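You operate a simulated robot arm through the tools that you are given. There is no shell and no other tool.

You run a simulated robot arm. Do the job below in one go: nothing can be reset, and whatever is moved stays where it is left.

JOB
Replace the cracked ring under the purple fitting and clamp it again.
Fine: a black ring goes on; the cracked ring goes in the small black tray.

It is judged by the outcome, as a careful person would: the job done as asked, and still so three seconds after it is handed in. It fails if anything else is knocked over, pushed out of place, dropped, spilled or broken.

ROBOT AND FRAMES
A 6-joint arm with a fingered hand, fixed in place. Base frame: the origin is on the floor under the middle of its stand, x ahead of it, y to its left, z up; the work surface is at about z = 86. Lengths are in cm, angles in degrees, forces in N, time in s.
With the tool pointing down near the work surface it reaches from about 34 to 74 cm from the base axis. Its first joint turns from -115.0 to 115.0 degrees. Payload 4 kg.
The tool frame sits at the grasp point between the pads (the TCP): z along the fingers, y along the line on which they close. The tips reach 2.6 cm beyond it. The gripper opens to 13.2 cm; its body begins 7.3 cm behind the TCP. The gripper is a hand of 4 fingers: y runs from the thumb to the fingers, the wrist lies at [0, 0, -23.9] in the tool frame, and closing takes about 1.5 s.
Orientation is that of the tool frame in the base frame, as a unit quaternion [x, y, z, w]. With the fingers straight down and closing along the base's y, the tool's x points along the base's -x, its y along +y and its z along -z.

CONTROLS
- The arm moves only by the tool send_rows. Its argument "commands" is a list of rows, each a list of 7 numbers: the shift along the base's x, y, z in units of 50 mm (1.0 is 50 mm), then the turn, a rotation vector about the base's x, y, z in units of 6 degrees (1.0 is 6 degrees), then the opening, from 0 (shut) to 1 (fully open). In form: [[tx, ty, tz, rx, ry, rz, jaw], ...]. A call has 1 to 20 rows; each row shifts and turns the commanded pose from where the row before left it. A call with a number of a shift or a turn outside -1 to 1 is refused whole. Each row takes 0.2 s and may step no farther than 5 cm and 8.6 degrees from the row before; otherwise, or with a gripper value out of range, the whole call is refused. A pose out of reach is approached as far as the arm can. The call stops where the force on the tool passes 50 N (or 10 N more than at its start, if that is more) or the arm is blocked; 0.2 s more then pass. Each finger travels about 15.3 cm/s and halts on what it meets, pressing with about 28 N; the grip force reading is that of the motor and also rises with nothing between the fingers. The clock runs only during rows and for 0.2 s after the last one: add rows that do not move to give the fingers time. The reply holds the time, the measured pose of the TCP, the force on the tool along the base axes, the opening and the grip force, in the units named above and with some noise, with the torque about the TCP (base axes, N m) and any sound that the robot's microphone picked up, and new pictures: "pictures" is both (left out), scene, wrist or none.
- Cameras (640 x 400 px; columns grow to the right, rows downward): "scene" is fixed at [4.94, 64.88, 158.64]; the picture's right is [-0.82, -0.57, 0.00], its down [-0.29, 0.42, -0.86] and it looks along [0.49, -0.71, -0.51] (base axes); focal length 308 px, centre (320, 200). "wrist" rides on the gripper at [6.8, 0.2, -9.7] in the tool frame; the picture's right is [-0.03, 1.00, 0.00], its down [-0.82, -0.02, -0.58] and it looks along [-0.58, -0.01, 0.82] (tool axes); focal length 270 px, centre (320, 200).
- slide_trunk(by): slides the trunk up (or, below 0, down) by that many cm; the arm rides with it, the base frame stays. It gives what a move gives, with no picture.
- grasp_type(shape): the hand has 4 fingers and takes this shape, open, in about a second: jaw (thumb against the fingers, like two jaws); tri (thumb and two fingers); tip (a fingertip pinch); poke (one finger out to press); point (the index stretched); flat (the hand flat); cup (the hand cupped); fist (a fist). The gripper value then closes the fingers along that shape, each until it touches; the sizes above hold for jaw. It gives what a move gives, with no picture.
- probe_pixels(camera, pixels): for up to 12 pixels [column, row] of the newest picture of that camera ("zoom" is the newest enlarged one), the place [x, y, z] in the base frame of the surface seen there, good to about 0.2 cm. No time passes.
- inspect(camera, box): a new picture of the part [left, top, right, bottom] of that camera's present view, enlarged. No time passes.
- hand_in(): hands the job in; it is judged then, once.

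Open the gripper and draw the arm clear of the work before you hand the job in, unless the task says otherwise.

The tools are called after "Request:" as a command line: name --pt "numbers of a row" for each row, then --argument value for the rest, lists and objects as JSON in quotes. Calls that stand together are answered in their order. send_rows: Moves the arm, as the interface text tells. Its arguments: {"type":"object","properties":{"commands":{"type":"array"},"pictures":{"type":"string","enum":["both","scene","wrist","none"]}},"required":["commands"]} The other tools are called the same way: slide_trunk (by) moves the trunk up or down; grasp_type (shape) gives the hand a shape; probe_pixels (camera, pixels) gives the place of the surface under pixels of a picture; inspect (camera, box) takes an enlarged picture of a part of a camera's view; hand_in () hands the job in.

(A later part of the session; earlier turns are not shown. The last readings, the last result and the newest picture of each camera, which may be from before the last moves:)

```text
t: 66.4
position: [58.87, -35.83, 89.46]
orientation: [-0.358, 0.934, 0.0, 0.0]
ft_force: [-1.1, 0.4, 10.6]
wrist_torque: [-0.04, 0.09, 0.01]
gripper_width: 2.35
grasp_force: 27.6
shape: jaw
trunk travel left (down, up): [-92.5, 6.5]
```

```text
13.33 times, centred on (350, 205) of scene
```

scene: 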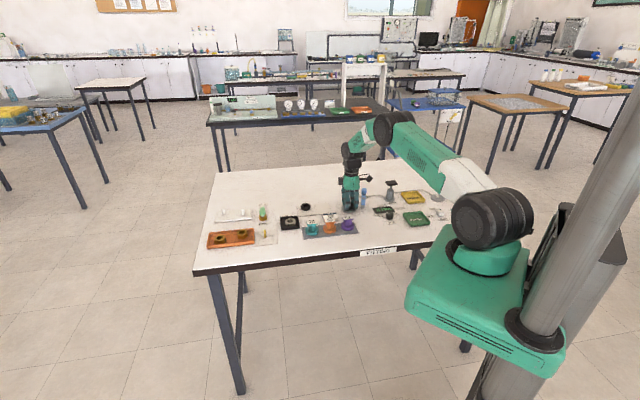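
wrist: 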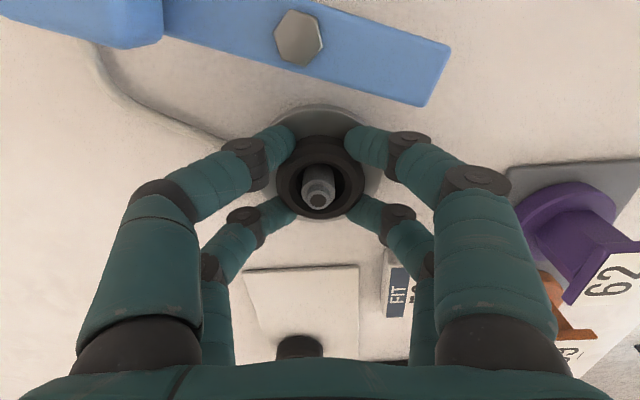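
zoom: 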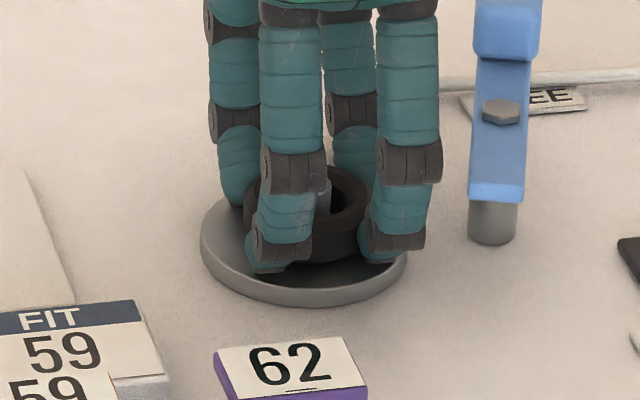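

The ring sits on the base disc (10.6 N). I relieve the pressure by 0.1 cm, open slowly and rise.

Request:
send_rows --pt "0 0 0.02 0 0 0 0" --pt "0 0 0 0 0 0 0.2" --pt "0 0 0 0 0 0 0.24" --pt "0 0 0.02 0 0 0 0.3" --pt "0 0 0.02 0 0 0 0.36" --pt "0 0 0.2 0 0 0 0.4" --pt "0 0 0.6 0 0 0 0.45" --pt "0 0 0.8 0 0 0 0.5" --pt "0 0 0.3 0 0 0 0.5" --pt "0 0 0 0 0 0 0.5"

Request:
inspect --camera "wrist" --box '[240, 40, 400, 160]'

Request:
inspect --camera "scene" --box '[330, 190, 370, 220]'

```text
t: 68.6
position: [58.94, -35.86, 99.1]
orientation: [-0.358, 0.934, 0.0, -0.001]
ft_force: [0.2, -0.5, 0.0]
wrist_torque: [-0.04, -0.03, -0.02]
gripper_width: 6.55
grasp_force: 0.1
shape: jaw
trunk travel left (down, up): [-92.5, 6.5]
```

scene: 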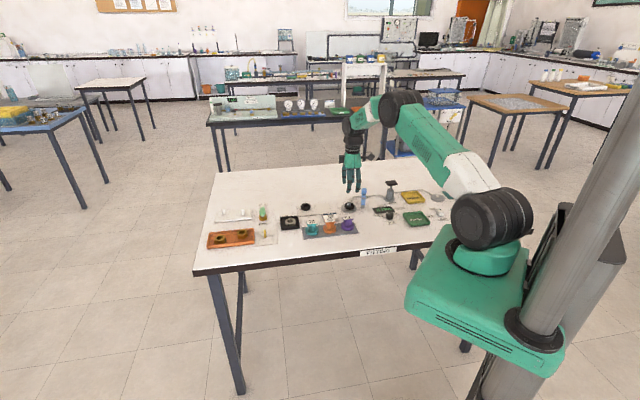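
wrist: 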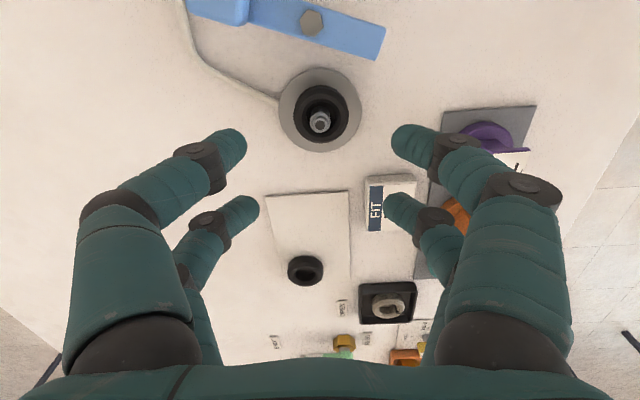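

```text
3.33 times, centred on (320, 100) of wrist
```

zoom: 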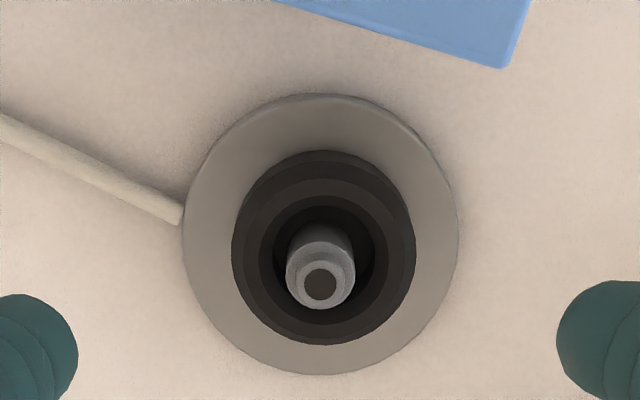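

```text
13.33 times, centred on (350, 205) of scene
```

zoom: 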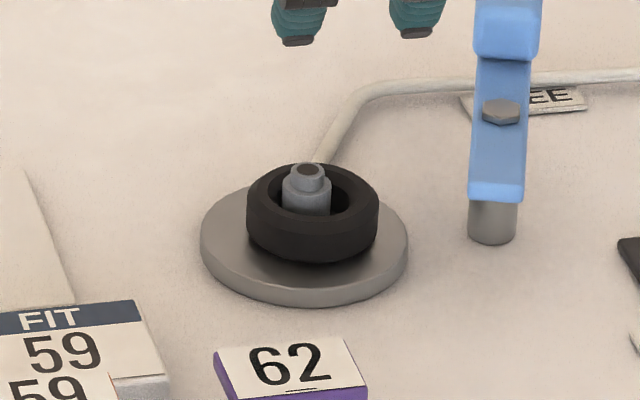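

The black ring sits flat around the stem. It looks about 0.25 cm off the disc's centre, so I probe both to see whether it needs centring.

Request:
inspect --camera "wrist" --box '[260, 55, 380, 165]'

Request:
probe_pixels --camera "wrist" --pixels '[[282, 110], [359, 110], [320, 72], [320, 149], [294, 117], [347, 117], [320, 92], [320, 142], [302, 135], [338, 135], [312, 122], [326, 122]]'

```text
3.64 times, centred on (320, 110) of wrist
```

zoom: 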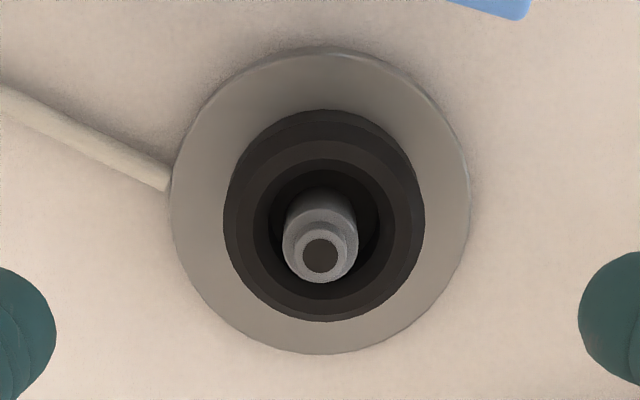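

```text
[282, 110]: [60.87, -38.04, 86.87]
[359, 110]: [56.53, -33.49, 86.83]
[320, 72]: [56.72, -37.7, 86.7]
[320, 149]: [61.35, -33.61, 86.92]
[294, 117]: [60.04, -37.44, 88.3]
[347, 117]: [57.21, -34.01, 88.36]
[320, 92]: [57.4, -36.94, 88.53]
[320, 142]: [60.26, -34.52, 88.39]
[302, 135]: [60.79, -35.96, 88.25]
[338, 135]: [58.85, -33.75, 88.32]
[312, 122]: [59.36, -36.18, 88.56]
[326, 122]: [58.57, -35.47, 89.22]
```

The ring's centre is within about 0.15 cm of the disc's and the stem is inside its hole, so it can stay. I now return to the exact pose over the purple fitting on the mat, opening 0.45, and descend to just above it.

Request:
send_rows --pt "-0.4357 0.8497 0 0 0 0 0.45" --pt "-0.4357 0.8497 0 0 0 0 0.45" --pt "-0.4356 0.8496 0 0 0 0 0.42" --pt "0 0 0 0 0 0 0.42" --pt "0 0 -0.6 0 0 0 0.42" --pt "0 0 -0.5 0 0 0 0.42" --pt "0 0 0 0 0 0 0.42"

Request:
inspect --camera "wrist" --box '[200, 80, 440, 260]'

Request:
inspect --camera "scene" --box '[320, 190, 380, 235]'

```text
t: 70.2
position: [52.4, -23.08, 93.59]
orientation: [-0.358, 0.934, 0.0, 0.0]
ft_force: [0.3, 0.7, 0.1]
wrist_torque: [0.0, 0.02, 0.0]
gripper_width: 5.56
grasp_force: 0.1
shape: jaw
trunk travel left (down, up): [-92.5, 6.5]
```

scene: 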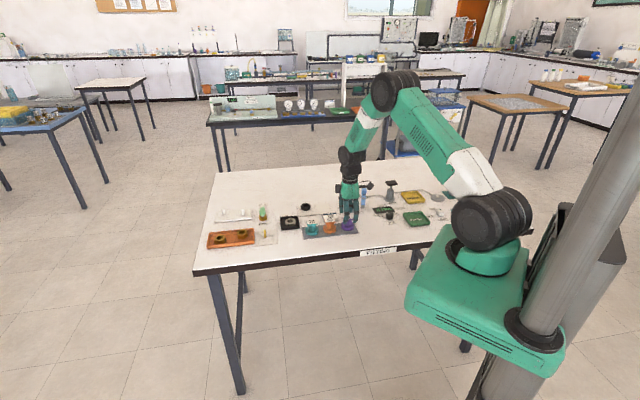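
wrist: 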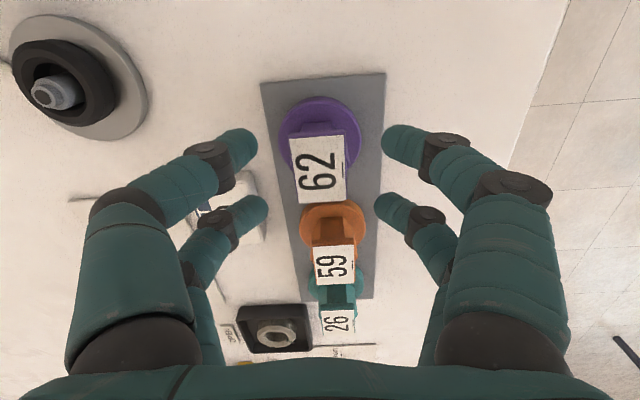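

```text
2.22 times, centred on (320, 170) of wrist
```

zoom: 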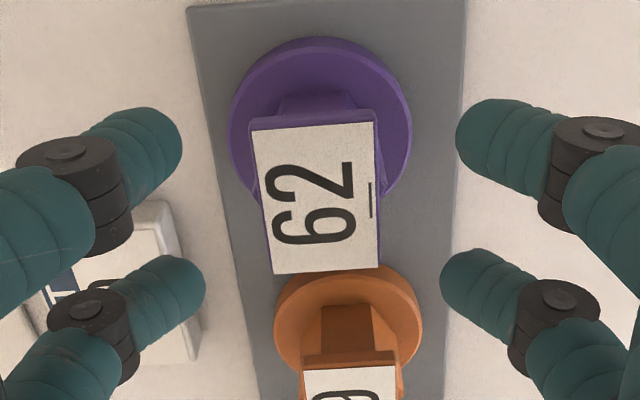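

```text
8.89 times, centred on (350, 212) of scene
```

zoom: 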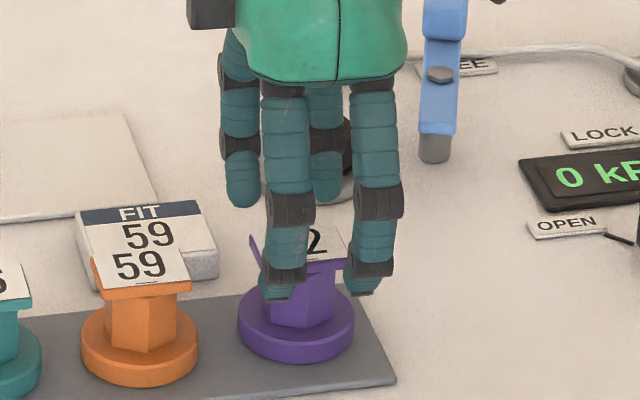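

The hand is right over the fitting; the left far finger would come close to the FIT block, so I narrow the opening to 0.33 and descend to z 90.3, then close slowly.

Request:
send_rows --pt "0 0 0 0 0 0 0.33" --pt "0 0 -0.3 0 0 0 0.33" --pt "0 0 -0.25 0 0 0 0.33" --pt "0 0 -0.1 0 0 0 0.33" --pt "0 0 0 0 0 0 0.33" --pt "0 0 0 0 0 0 0.33"

Request:
inspect --camera "scene" --box '[320, 190, 380, 235]'

```text
t: 71.6
position: [52.29, -22.99, 90.42]
orientation: [-0.359, 0.933, 0.0, 0.0]
ft_force: [0.4, -0.1, -0.2]
wrist_torque: [-0.02, 0.01, -0.02]
gripper_width: 4.37
grasp_force: 0.1
shape: jaw
trunk travel left (down, up): [-92.5, 6.5]
```

scene: 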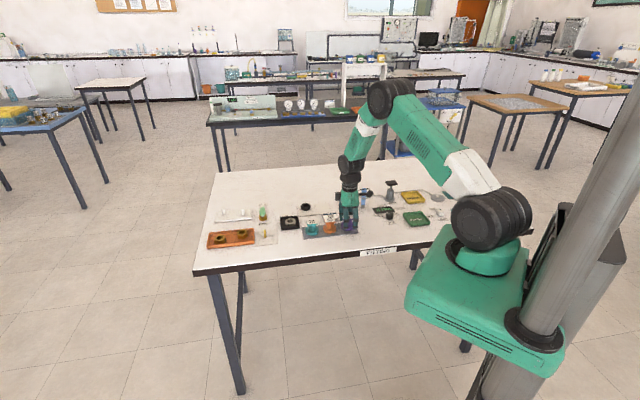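
wrist: 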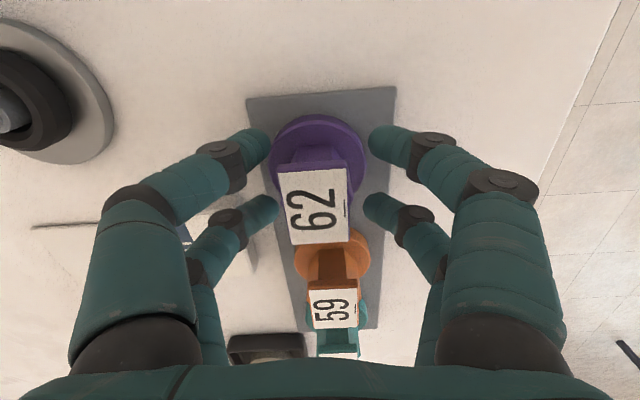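

```text
8.89 times, centred on (350, 212) of scene
```

zoom: 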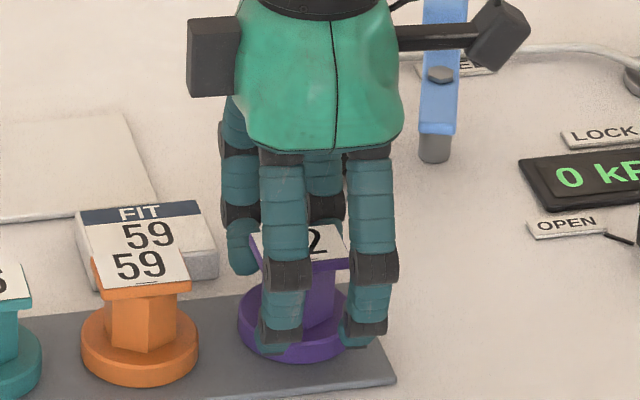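

The fingers surround the plate with no contact force. I lower 0.1 cm more and close slowly.

Request:
send_rows --pt "0 0 -0.02 0 0 0 0.3" --pt "0 0 0 0 0 0 0.27" --pt "0 0 0 0 0 0 0.24" --pt "0 0 0 0 0 0 0.21" --pt "0 0 0 0 0 0 0.16" --pt "0 0 0 0 0 0 0.08" --pt "0 0 0 0 0 0 0" --pt "0 0 0 0 0 0 0" --pictures "wrist"

Request:
send_rows --pt "0 0 0.06 0 0 0 0" --pt "0 0 0.1 0 0 0 0" --pt "0 0 0.1 0 0 0 0" --pt "0 0 0.1 0 0 0 0" --pt "0 0 0 0 0 0 0"

Request:
inspect --camera "scene" --box '[320, 190, 380, 235]'

```text
t: 73.4
position: [52.23, -23.08, 90.29]
orientation: [-0.358, 0.934, 0.0, 0.0]
ft_force: [0.1, -0.2, 0.3]
wrist_torque: [-0.01, 0.02, 0.01]
gripper_width: 2.58
grasp_force: 27.8
shape: jaw
trunk travel left (down, up): [-92.5, 6.5]
```

wrist: 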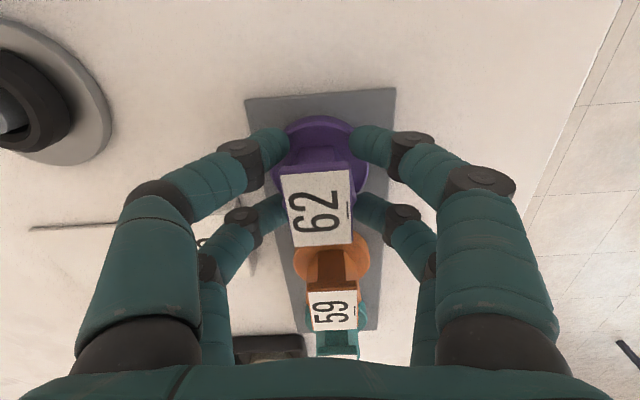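

```text
t: 74.6
position: [52.36, -22.98, 91.98]
orientation: [-0.359, 0.933, 0.0, 0.0]
ft_force: [-0.5, -0.2, -1.2]
wrist_torque: [-0.01, 0.0, 0.0]
gripper_width: 2.58
grasp_force: 28.4
shape: jaw
trunk travel left (down, up): [-92.5, 6.5]
```

scene: 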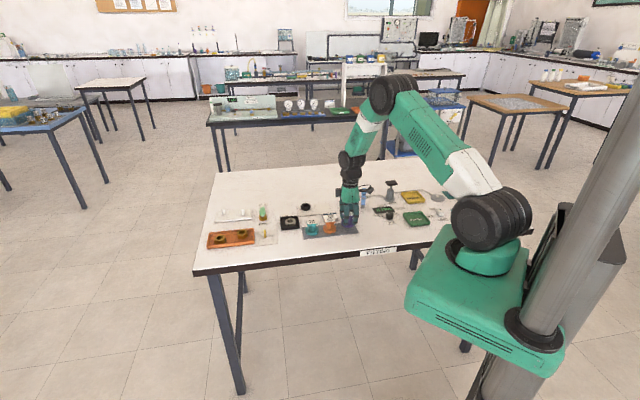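
wrist: 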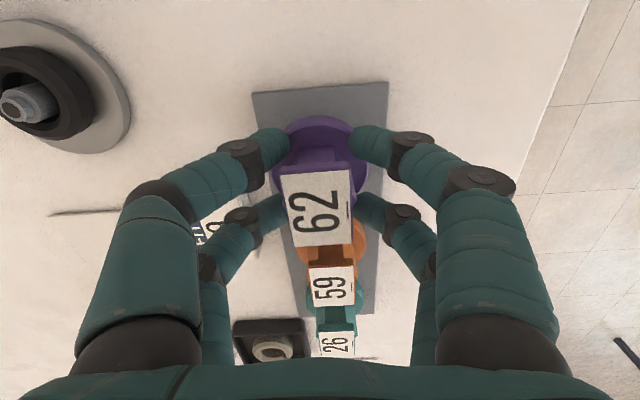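

```text
8.89 times, centred on (350, 212) of scene
```

zoom: 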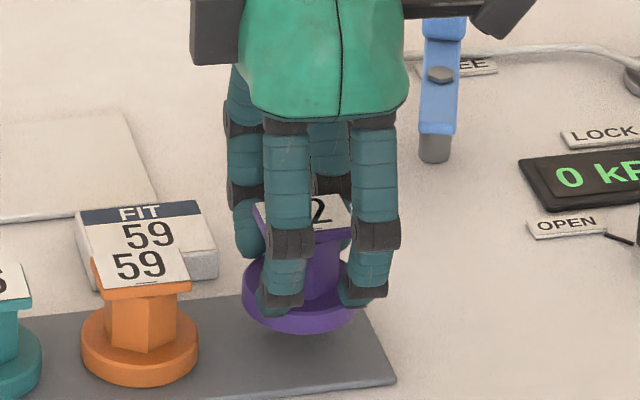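

The fitting is held exactly as before. I lift it, carry it back to its original place (+6.55,-12.65) and stop with its underside above the stem to check the alignment.

Request:
send_rows --pt "0 0 0.5 0 0 0 0" --pt "0 0 0.8 0 0 0 0" --pt "0 0 0.4 0 0 0 0" --pt "0.4367 -0.8433 0 0 0 0 0" --pt "0.4367 -0.8433 0 0 0 0 0" --pt "0.4366 -0.8434 0 0 0 0 0" --pt "0 0 0 0 0 0 0" --pt "0 0 -0.6 0 0 0 0" --pt "0 0 -0.5 0 0 0 0" --pt "0 0 0 0 0 0 0" --pt "0 0 0 0 0 0 0"

Request:
inspect --camera "scene" --box '[330, 180, 370, 215]'

Request:
inspect --camera "wrist" --box '[220, 60, 420, 260]'

```text
t: 77.0
position: [59.02, -35.69, 94.89]
orientation: [-0.358, 0.934, 0.0, 0.0]
ft_force: [0.4, -0.8, -0.1]
wrist_torque: [0.02, 0.02, 0.02]
gripper_width: 2.59
grasp_force: 27.6
shape: jaw
trunk travel left (down, up): [-92.5, 6.5]
```

scene: 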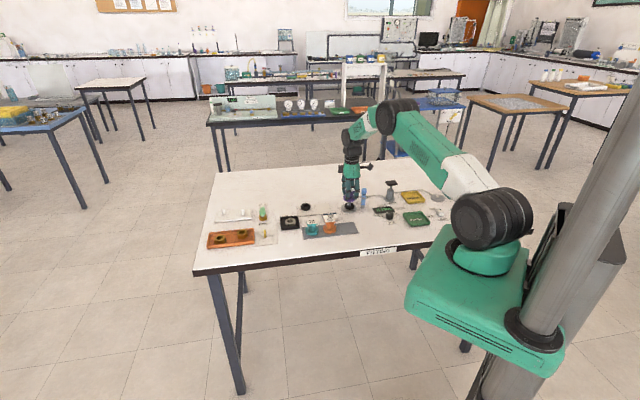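
wrist: 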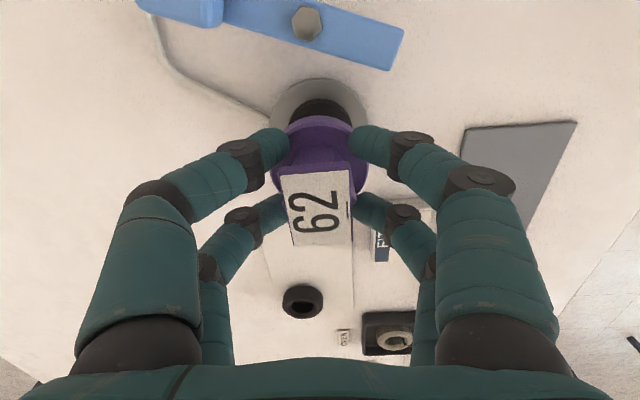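

```text
11.43 times, centred on (350, 198) of scene
```

zoom: 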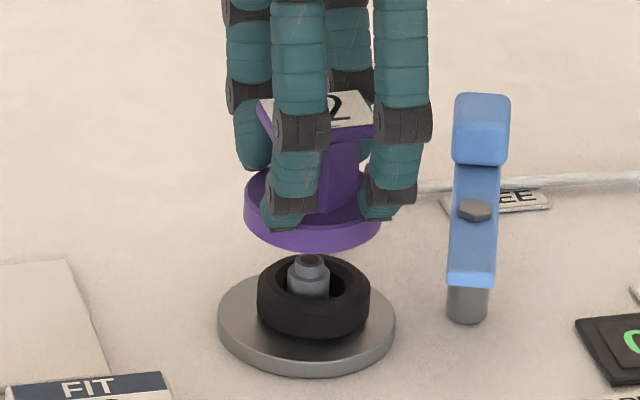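

```text
2.00 times, centred on (320, 160) of wrist
```

zoom: 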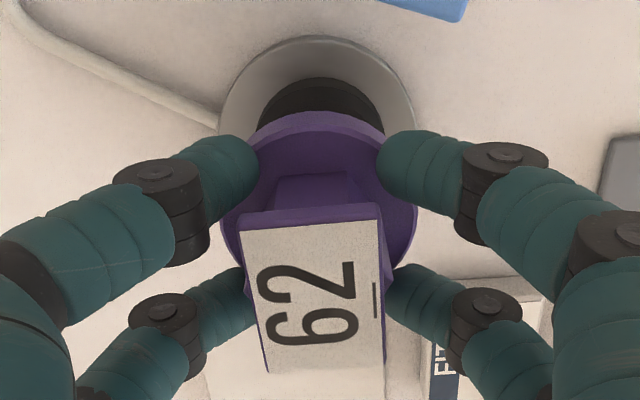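

The flange and the stem line up (zoom columns 313 and 308, the difference being perspective). I lower in steps and check the force as the stem enters the fitting.

Request:
send_rows --pt "0 0 -0.15 0 0 0 0" --pt "0 0 -0.1 0 0 0 0" --pt "0 0 -0.06 0 0 0 0" --pt "0 0 -0.06 0 0 0 0" --pt "0 0 0 0 0 0 0" --pictures "scene"

Request:
inspect --camera "scene" --box '[330, 180, 370, 215]'

```text
t: 78.2
position: [59.01, -35.76, 93.2]
orientation: [-0.358, 0.934, 0.0, 0.0]
ft_force: [-0.1, 0.4, -1.0]
wrist_torque: [0.01, -0.04, 0.01]
gripper_width: 2.58
grasp_force: 28.4
shape: jaw
trunk travel left (down, up): [-92.5, 6.5]
```

scene: 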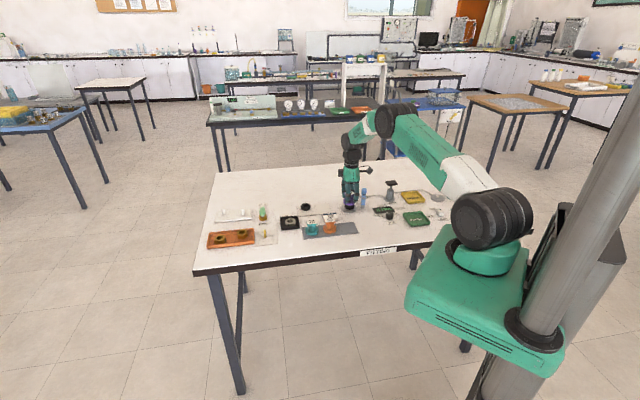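

```text
11.43 times, centred on (350, 198) of scene
```

zoom: 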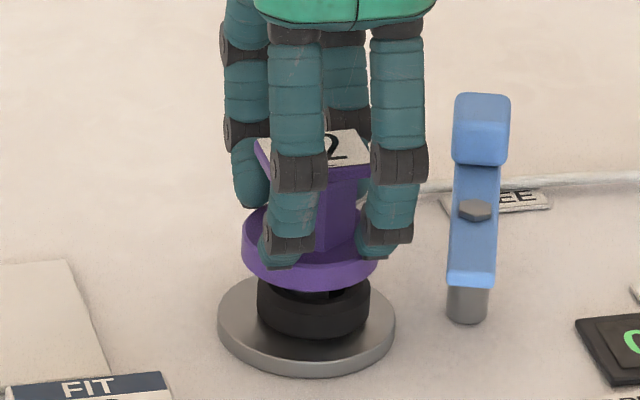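

The underside is level with the stem's top and there is no force yet. I go on in 0.2 cm steps.

Request:
send_rows --pt "0 0 -0.04 0 0 0 0" --pt "0 0 -0.04 0 0 0 0" --pt "0 0 0 0 0 0 0" --pictures "none"

Request:
send_rows --pt "0 0 -0.03 0 0 0 0" --pt "0 0 -0.03 0 0 0 0" --pt "0 0 0 0 0 0 0" --pictures "none"

```text
t: 79.0
position: [58.96, -35.65, 92.9]
orientation: [-0.358, 0.934, 0.0, 0.001]
ft_force: [0.7, 0.3, -1.0]
wrist_torque: [-0.02, 0.02, 0.0]
gripper_width: 2.6
grasp_force: 27.6
shape: jaw
trunk travel left (down, up): [-92.5, 6.5]
```

```text
t: 79.8
position: [58.85, -35.7, 92.28]
orientation: [-0.359, 0.933, 0.001, 0.0]
ft_force: [-0.3, -0.1, 0.5]
wrist_torque: [0.02, -0.03, -0.03]
gripper_width: 2.6
grasp_force: 27.9
shape: jaw
trunk travel left (down, up): [-92.5, 6.5]
```

The stem has entered freely; at z 92.28 the underside should be almost on the ring. I take 0.1 cm steps until contact.

Request:
send_rows --pt "0 0 -0.02 0 0 0 0" --pt "0 0 0 0 0 0 0" --pictures "none"

Request:
send_rows --pt "0 0 -0.02 0 0 0 0" --pt "0 0 0 0 0 0 0" --pictures "both"

Request:
inspect --camera "scene" --box '[330, 180, 370, 215]'

```text
t: 80.4
position: [58.95, -35.65, 92.38]
orientation: [-0.359, 0.933, 0.0, -0.001]
ft_force: [-0.5, -0.9, -0.3]
wrist_torque: [-0.01, 0.01, 0.01]
gripper_width: 2.6
grasp_force: 28.1
shape: jaw
trunk travel left (down, up): [-92.5, 6.5]
```

```text
t: 81.0
position: [58.81, -35.77, 92.15]
orientation: [-0.359, 0.933, 0.001, 0.0]
ft_force: [0.4, 0.3, -0.2]
wrist_torque: [0.01, -0.04, -0.03]
gripper_width: 2.58
grasp_force: 28.0
shape: jaw
trunk travel left (down, up): [-92.5, 6.5]
```

scene: 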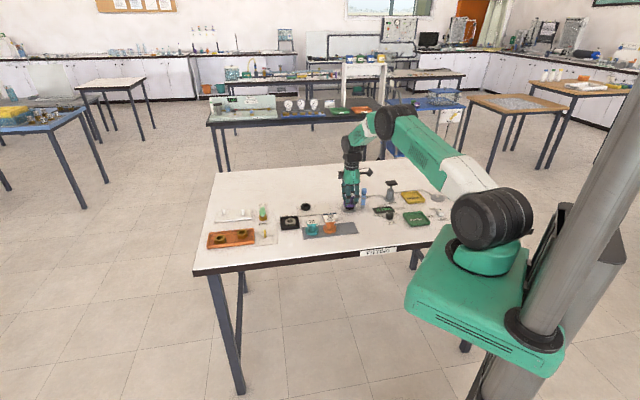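
wrist: 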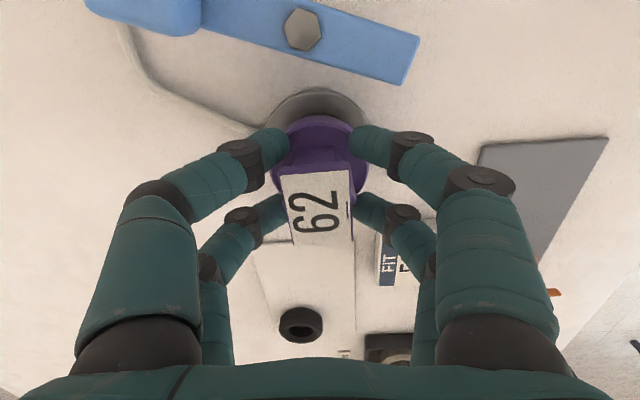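

```text
11.43 times, centred on (350, 198) of scene
```

zoom: 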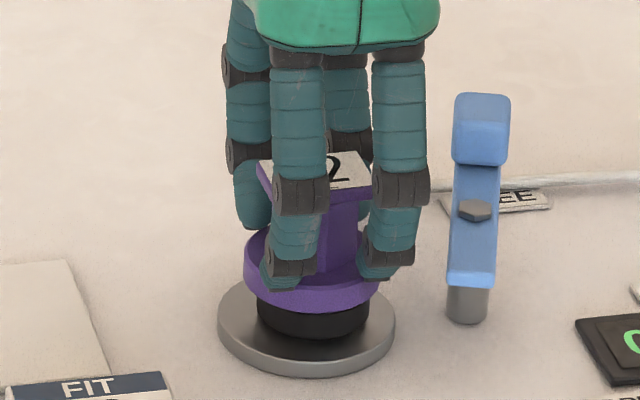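

Still no contact at z about 92.2; the flange looks a hair above the ring. I take more 0.1 cm steps.

Request:
send_rows --pt "0 0 -0.02 0 0 0 0" --pt "0 0 0 0 0 0 0" --pictures "none"

Request:
send_rows --pt "0 0 -0.02 0 0 0 0" --pt "0 0 0 0 0 0 0" --pictures "none"

```text
t: 81.6
position: [58.85, -35.74, 92.31]
orientation: [-0.359, 0.933, -0.002, 0.001]
ft_force: [0.3, 1.0, 4.2]
wrist_torque: [0.02, 0.03, -0.01]
gripper_width: 2.57
grasp_force: 28.0
shape: jaw
trunk travel left (down, up): [-92.5, 6.5]
```

```text
t: 82.2
position: [58.8, -35.82, 92.3]
orientation: [-0.357, 0.934, -0.002, 0.0]
ft_force: [1.5, 0.3, 11.9]
wrist_torque: [0.04, 0.02, -0.02]
gripper_width: 2.61
grasp_force: 27.8
shape: jaw
trunk travel left (down, up): [-92.5, 6.5]
```

The fitting is seated on the ring (11.9 N). I relieve 0.1 cm, open in stages while rising slightly and then go straight up.

Request:
send_rows --pt "0 0 0.02 0 0 0 0" --pt "0 0 0 0 0 0 0.22" --pt "0 0 0 0 0 0 0.26" --pt "0 0 0.02 0 0 0 0.31" --pt "0 0 0.02 0 0 0 0.36" --pt "0 0 0.02 0 0 0 0.42" --pt "0 0 0 0 0 0 0.42" --pt "0 0 0.3 0 0 0 0.42" --pt "0 0 0.7 0 0 0 0.45" --pt "0 0 0.8 0 0 0 0.5" --pt "0 0 0 0 0 0 0.5"

Request:
inspect --camera "scene" --box '[330, 180, 370, 215]'

Request:
inspect --camera "wrist" --box '[200, 0, 400, 160]'

```text
t: 84.6
position: [58.76, -35.91, 101.45]
orientation: [-0.359, 0.933, 0.001, 0.0]
ft_force: [-0.4, -0.1, 0.1]
wrist_torque: [0.0, 0.02, -0.06]
gripper_width: 6.53
grasp_force: 0.1
shape: jaw
trunk travel left (down, up): [-92.5, 6.5]
```

scene: 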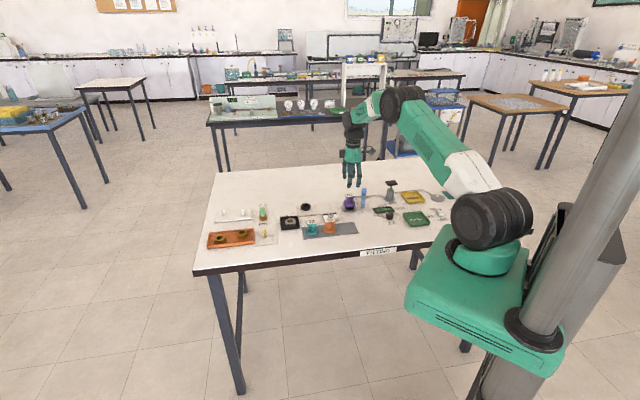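
wrist: 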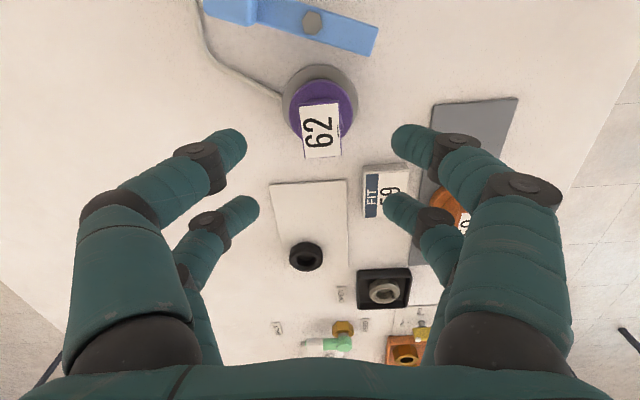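

```text
11.43 times, centred on (350, 198) of scene
```

zoom: 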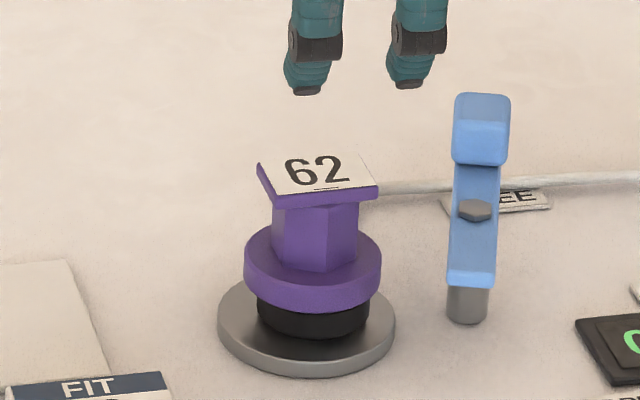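

```text
2.50 times, centred on (300, 80) of wrist
```

zoom: 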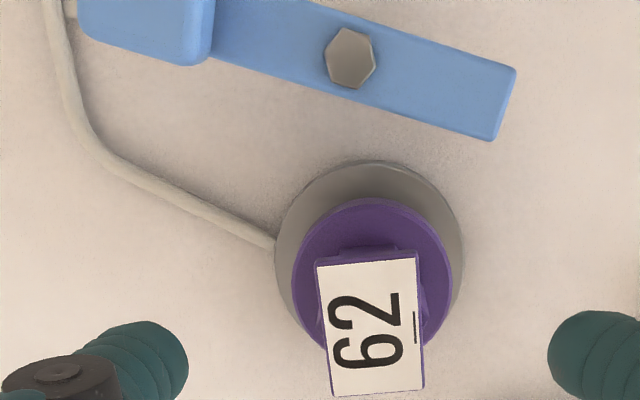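

The fitting sits level on the black ring. I probe the flange, plate and lever heights before clamping.

Request:
probe_pixels --camera "zoom" --pixels '[[370, 225], [430, 245], [305, 265], [330, 275], [410, 265], [420, 380], [340, 385], [350, 55], [500, 110], [240, 30], [150, 20], [505, 72]]'

Request:
probe_pixels --camera "scene" --pixels '[[344, 203], [355, 203], [349, 205.5], [349, 195], [371, 189], [371, 194], [371, 198], [371, 203], [369, 203.5], [373, 203.5], [369, 190], [375, 190]]'

```text
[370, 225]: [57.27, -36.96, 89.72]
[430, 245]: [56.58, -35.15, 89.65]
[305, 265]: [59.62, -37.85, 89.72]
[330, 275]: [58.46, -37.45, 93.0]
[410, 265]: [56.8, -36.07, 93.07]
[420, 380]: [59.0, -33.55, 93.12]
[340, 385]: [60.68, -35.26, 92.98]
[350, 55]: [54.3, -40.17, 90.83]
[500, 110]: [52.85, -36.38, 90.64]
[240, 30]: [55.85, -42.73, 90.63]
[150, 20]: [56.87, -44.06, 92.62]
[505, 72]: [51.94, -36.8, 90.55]
```

```text
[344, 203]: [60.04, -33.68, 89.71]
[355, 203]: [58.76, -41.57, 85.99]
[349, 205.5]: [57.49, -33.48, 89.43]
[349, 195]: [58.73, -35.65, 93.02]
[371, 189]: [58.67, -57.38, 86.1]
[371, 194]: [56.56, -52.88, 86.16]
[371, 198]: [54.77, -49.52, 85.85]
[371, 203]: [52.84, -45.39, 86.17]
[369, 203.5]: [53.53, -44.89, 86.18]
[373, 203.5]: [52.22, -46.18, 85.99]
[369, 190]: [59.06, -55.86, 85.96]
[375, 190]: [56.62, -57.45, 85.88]
```

Flange (89.7) and plate (93.05) are at their original heights. The lever stands at about -62°, so I close the jaw again as a paddle and move to the far side of the handle, at about (60.6,-42.1), with yaw 28°.

Request:
send_rows --pt "0 0 0 0 0 -0.8 0.2" --pt "0.18 -0.62 0 0 0 -0.8 0" --pt "0.18 -0.62 0 0 0 -0.73 0" --pt "0 0 0 0 0 0 0" --pt "0 0 -0.5 0 0 0 0" --pt "0 0 -0.5 0 0 0 0" --pt "0 0 0 0 0 0 0" --pt "0 0 0 0 0 0 0"

Request:
inspect --camera "scene" --box '[330, 170, 400, 220]'

```text
t: 86.4
position: [60.69, -41.73, 96.54]
orientation: [-0.242, 0.97, 0.0, 0.0]
ft_force: [-0.3, 0.3, 0.2]
wrist_torque: [0.0, 0.04, 0.0]
gripper_width: 0.02
grasp_force: 28.1
shape: jaw
trunk travel left (down, up): [-92.5, 6.5]
```

scene: 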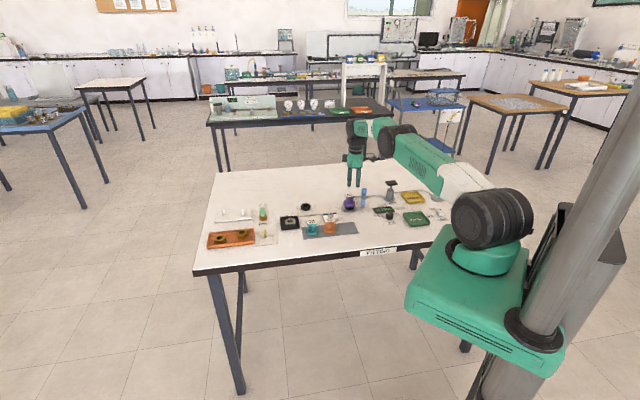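
wrist: 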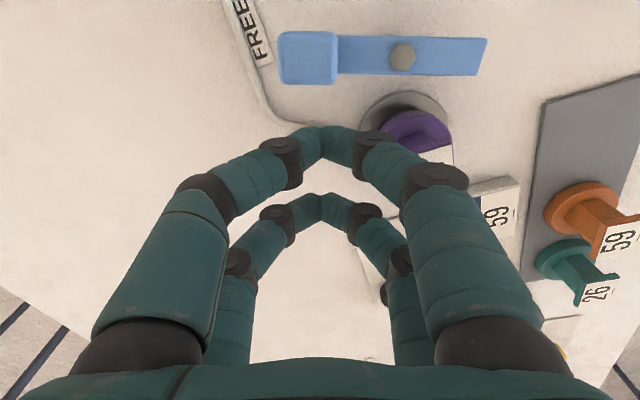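

```text
8.00 times, centred on (365, 195) of scene
```

zoom: 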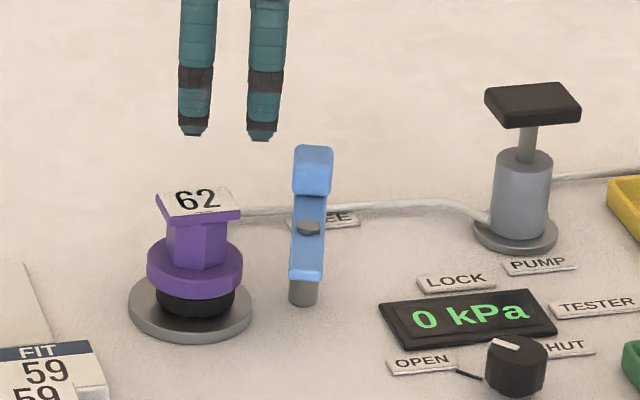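

The paddle hangs behind the handle and the lever lies square across the wrist view (handle at (308,57)). I descend to z 92.1 and take up most of the gap, then look.

Request:
send_rows --pt "0 0 -0.4 0 0 0 0" --pt "0 0 -0.3 0 0 0 0" --pt "0 0 -0.19 0 0 0 0" --pt "-0.08 -0.07 0 0 0 0 0" --pt "-0.05 -0.05 0 0 0 0 0" --pt "0 0 0 0 0 0 0"

Request:
inspect --camera "scene" --box '[330, 170, 400, 220]'

```text
t: 87.8
position: [59.96, -42.44, 92.06]
orientation: [-0.242, 0.97, 0.0, 0.0]
ft_force: [0.6, 0.2, 0.1]
wrist_torque: [-0.02, 0.01, 0.04]
gripper_width: 0.03
grasp_force: 27.4
shape: jaw
trunk travel left (down, up): [-92.5, 6.5]
```

scene: 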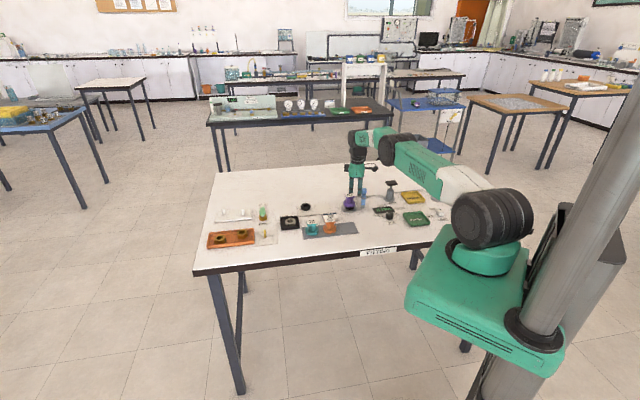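
wrist: 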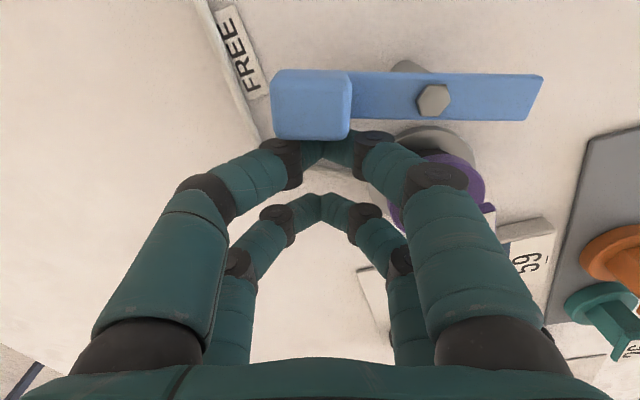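

```text
8.00 times, centred on (365, 195) of scene
```

zoom: 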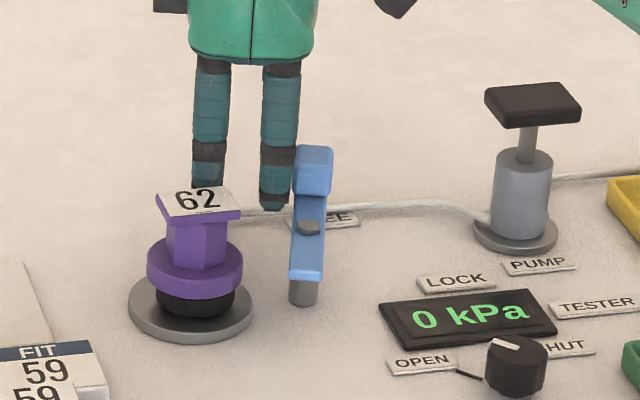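

The paddle's near face is right at the handle. I sweep the first 24° back toward LOCK and check.

Request:
send_rows --pt "-0.056 -0.115 0 0 0 -1 0" --pt "-0.0674 -0.1086 0 0 0 -1 0" --pt "-0.0786 -0.1008 0 0 0 -1 0" --pt "-0.0886 -0.0922 0 0 0 -1 0"

Request:
inspect --camera "scene" --box '[330, 170, 400, 220]'

```text
t: 88.8
position: [58.59, -44.72, 91.96]
orientation: [-0.035, 0.999, 0.0, 0.0]
ft_force: [0.3, 0.7, -0.6]
wrist_torque: [0.04, -0.01, -0.01]
gripper_width: 0.0
grasp_force: 27.7
shape: jaw
trunk travel left (down, up): [-92.5, 6.5]
```

scene: 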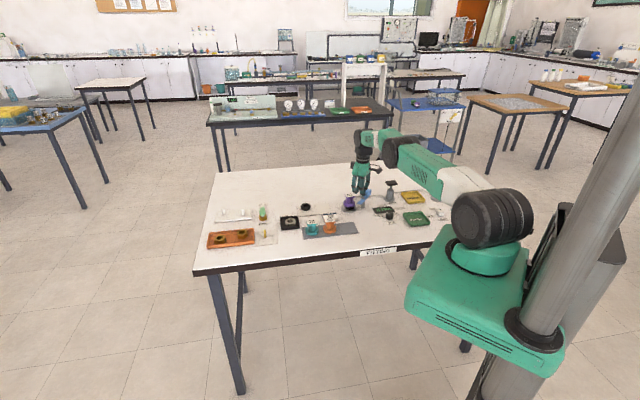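
wrist: 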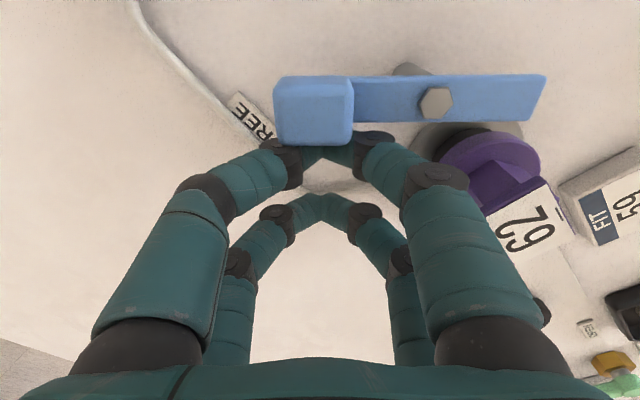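

```text
8.00 times, centred on (365, 195) of scene
```

zoom: 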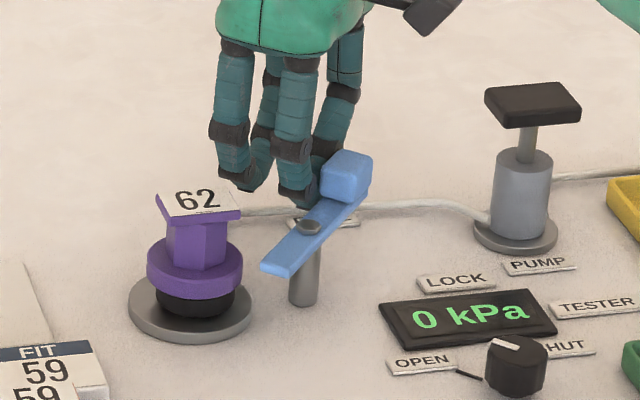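

The lever follows with no notable force, and the hand stays clear of the plate. I push 24° further.

Request:
send_rows --pt "-0.0978 -0.0824 0 0 0 -1 0" --pt "-0.106 -0.0716 0 0 0 -1 0" --pt "-0.1126 -0.0602 0 0 0 -1 0" --pt "-0.1186 -0.0482 0 0 0 -1 0"

Request:
inspect --camera "scene" --box '[330, 170, 400, 220]'

```text
t: 89.8
position: [56.31, -45.96, 91.84]
orientation: [0.174, 0.985, 0.0, 0.0]
ft_force: [1.5, -0.2, 1.0]
wrist_torque: [-0.01, -0.02, 0.0]
gripper_width: 0.0
grasp_force: 27.7
shape: jaw
trunk travel left (down, up): [-92.5, 6.5]
```

scene: 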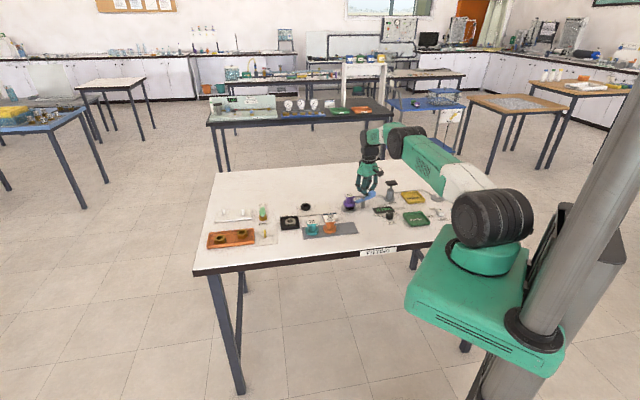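
wrist: 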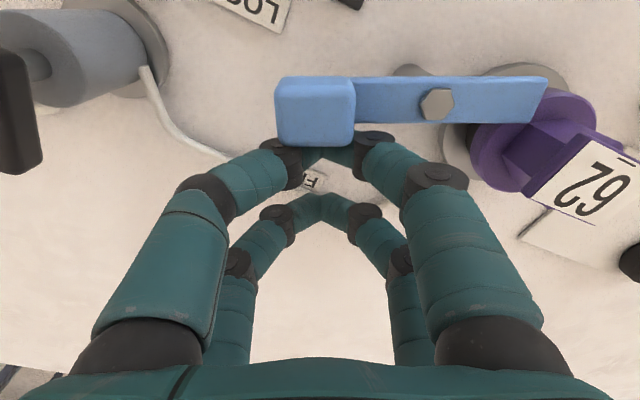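

```text
8.00 times, centred on (365, 195) of scene
```

zoom: 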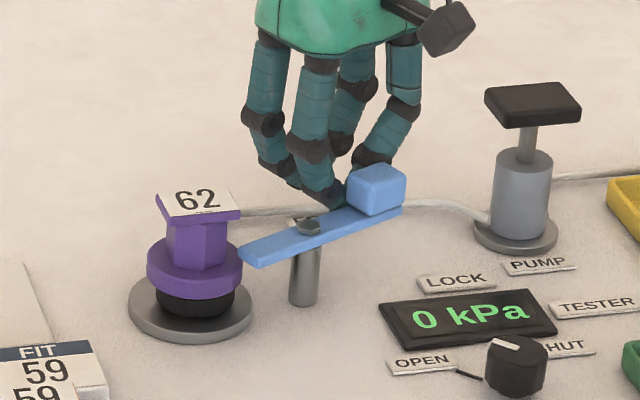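

The bar's end is about to pass over the flange. I push 12° more, then check the force.

Request:
send_rows --pt "-0.1228 -0.0354 0 0 0 -1 0" --pt "-0.1258 -0.0224 0 0 0 -1 0"

Request:
inspect --camera "scene" --box '[330, 170, 400, 220]'

```text
t: 90.4
position: [54.95, -46.14, 92.17]
orientation: [0.276, 0.961, 0.0, 0.0]
ft_force: [0.0, -0.1, -0.4]
wrist_torque: [0.0, -0.02, -0.01]
gripper_width: 0.01
grasp_force: 27.8
shape: jaw
trunk travel left (down, up): [-92.5, 6.5]
```

scene: 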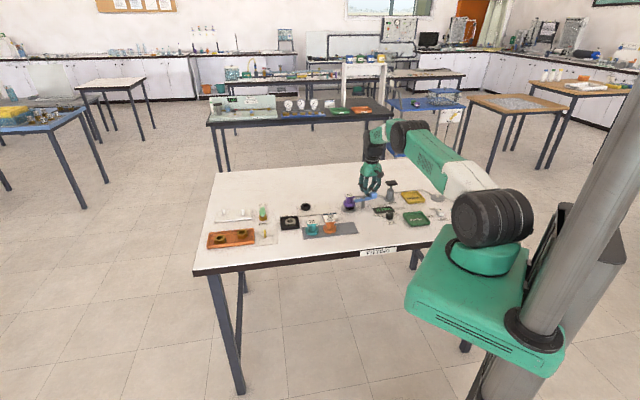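
wrist: 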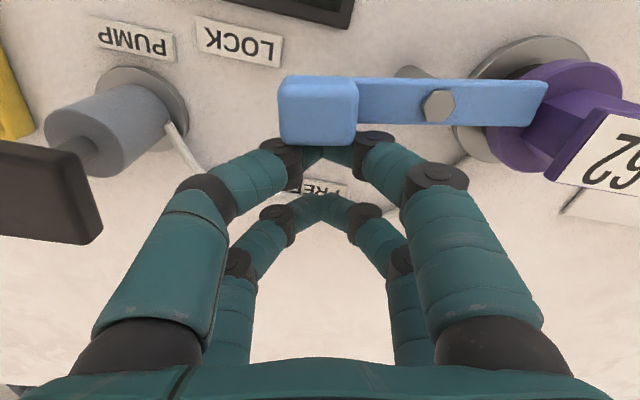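

```text
8.00 times, centred on (365, 195) of scene
```

zoom: 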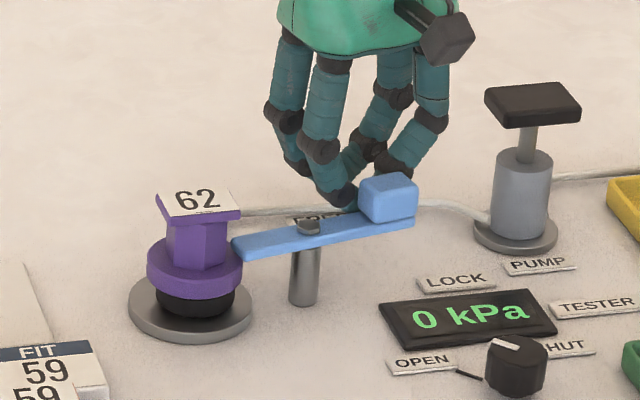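

The lever is close to its original position (handle now at (388,198), originally at about (395,205) in this zoom). I push 6° more and check.

Request:
send_rows --pt "-0.1276 -0.0092 0 0 0 -1 0" --pt "0 0 0 0 0 0 0"

Request:
inspect --camera "scene" --box '[330, 175, 410, 225]'

```text
t: 91.0
position: [54.27, -46.3, 91.97]
orientation: [0.326, 0.945, 0.0, 0.0]
ft_force: [1.1, 0.5, 0.6]
wrist_torque: [-0.01, 0.01, -0.01]
gripper_width: 0.01
grasp_force: 28.1
shape: jaw
trunk travel left (down, up): [-92.5, 6.5]
```

scene: 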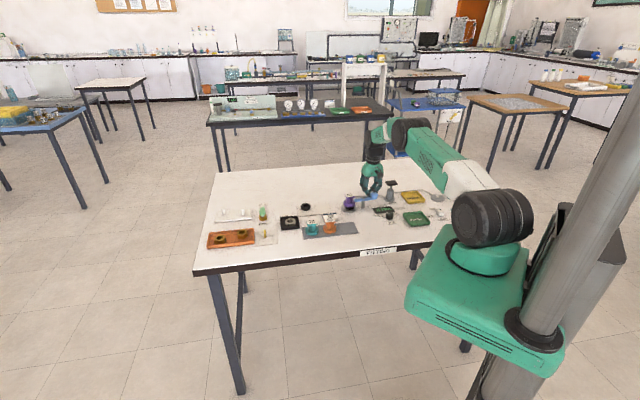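
wrist: 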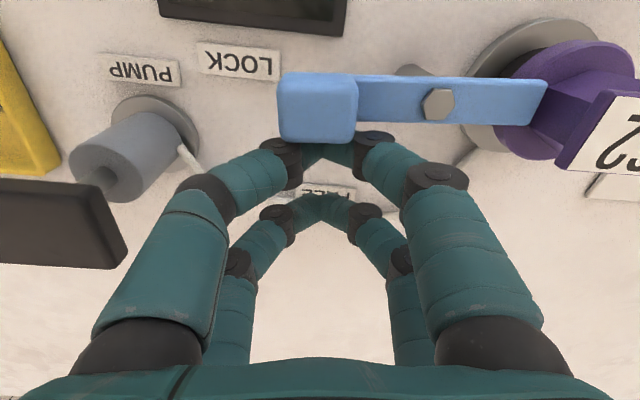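

```text
8.00 times, centred on (370, 200) of scene
```

zoom: 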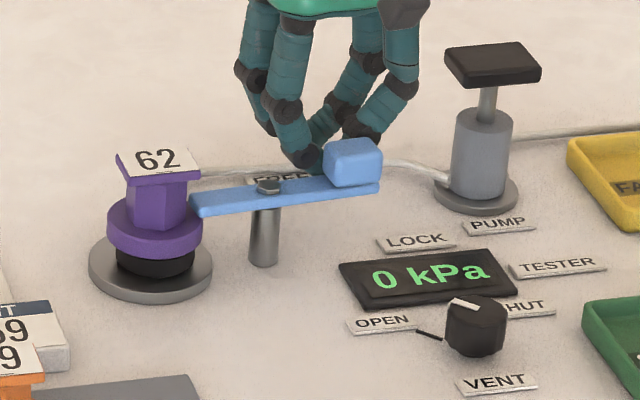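

The picture nearly matches the original locked one (handle at (352,163) against (355,165)). I push about 3° more and watch the force for the end stop.

Request:
send_rows --pt "-0.064 0.001 0 0 0 -0.5 0" --pt "0 0 0 0 0 0 0"

Request:
inspect --camera "scene" --box '[330, 175, 410, 225]'

```text
t: 91.6
position: [54.16, -46.2, 92.05]
orientation: [0.35, 0.937, 0.001, -0.001]
ft_force: [0.0, -0.6, 0.6]
wrist_torque: [-0.02, 0.04, 0.03]
gripper_width: 0.0
grasp_force: 28.4
shape: jaw
trunk travel left (down, up): [-92.5, 6.5]
```

scene: 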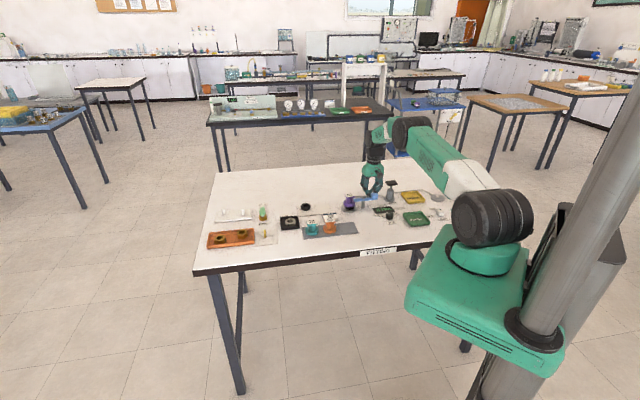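
wrist: 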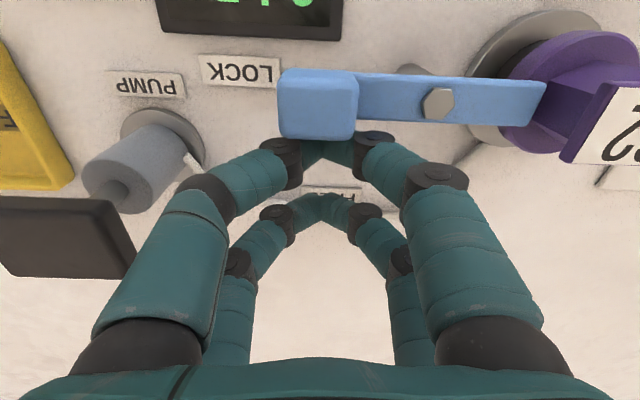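

```text
8.00 times, centred on (370, 200) of scene
```

zoom: 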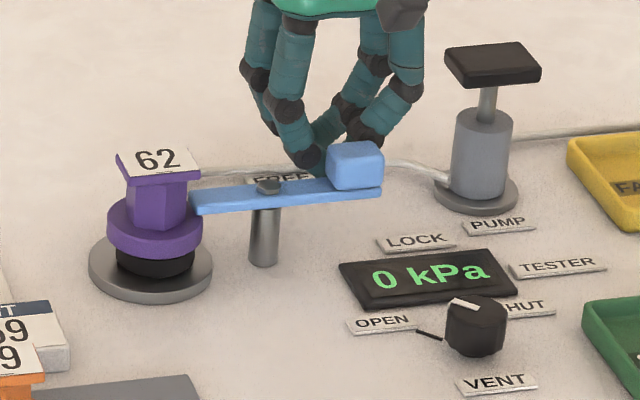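

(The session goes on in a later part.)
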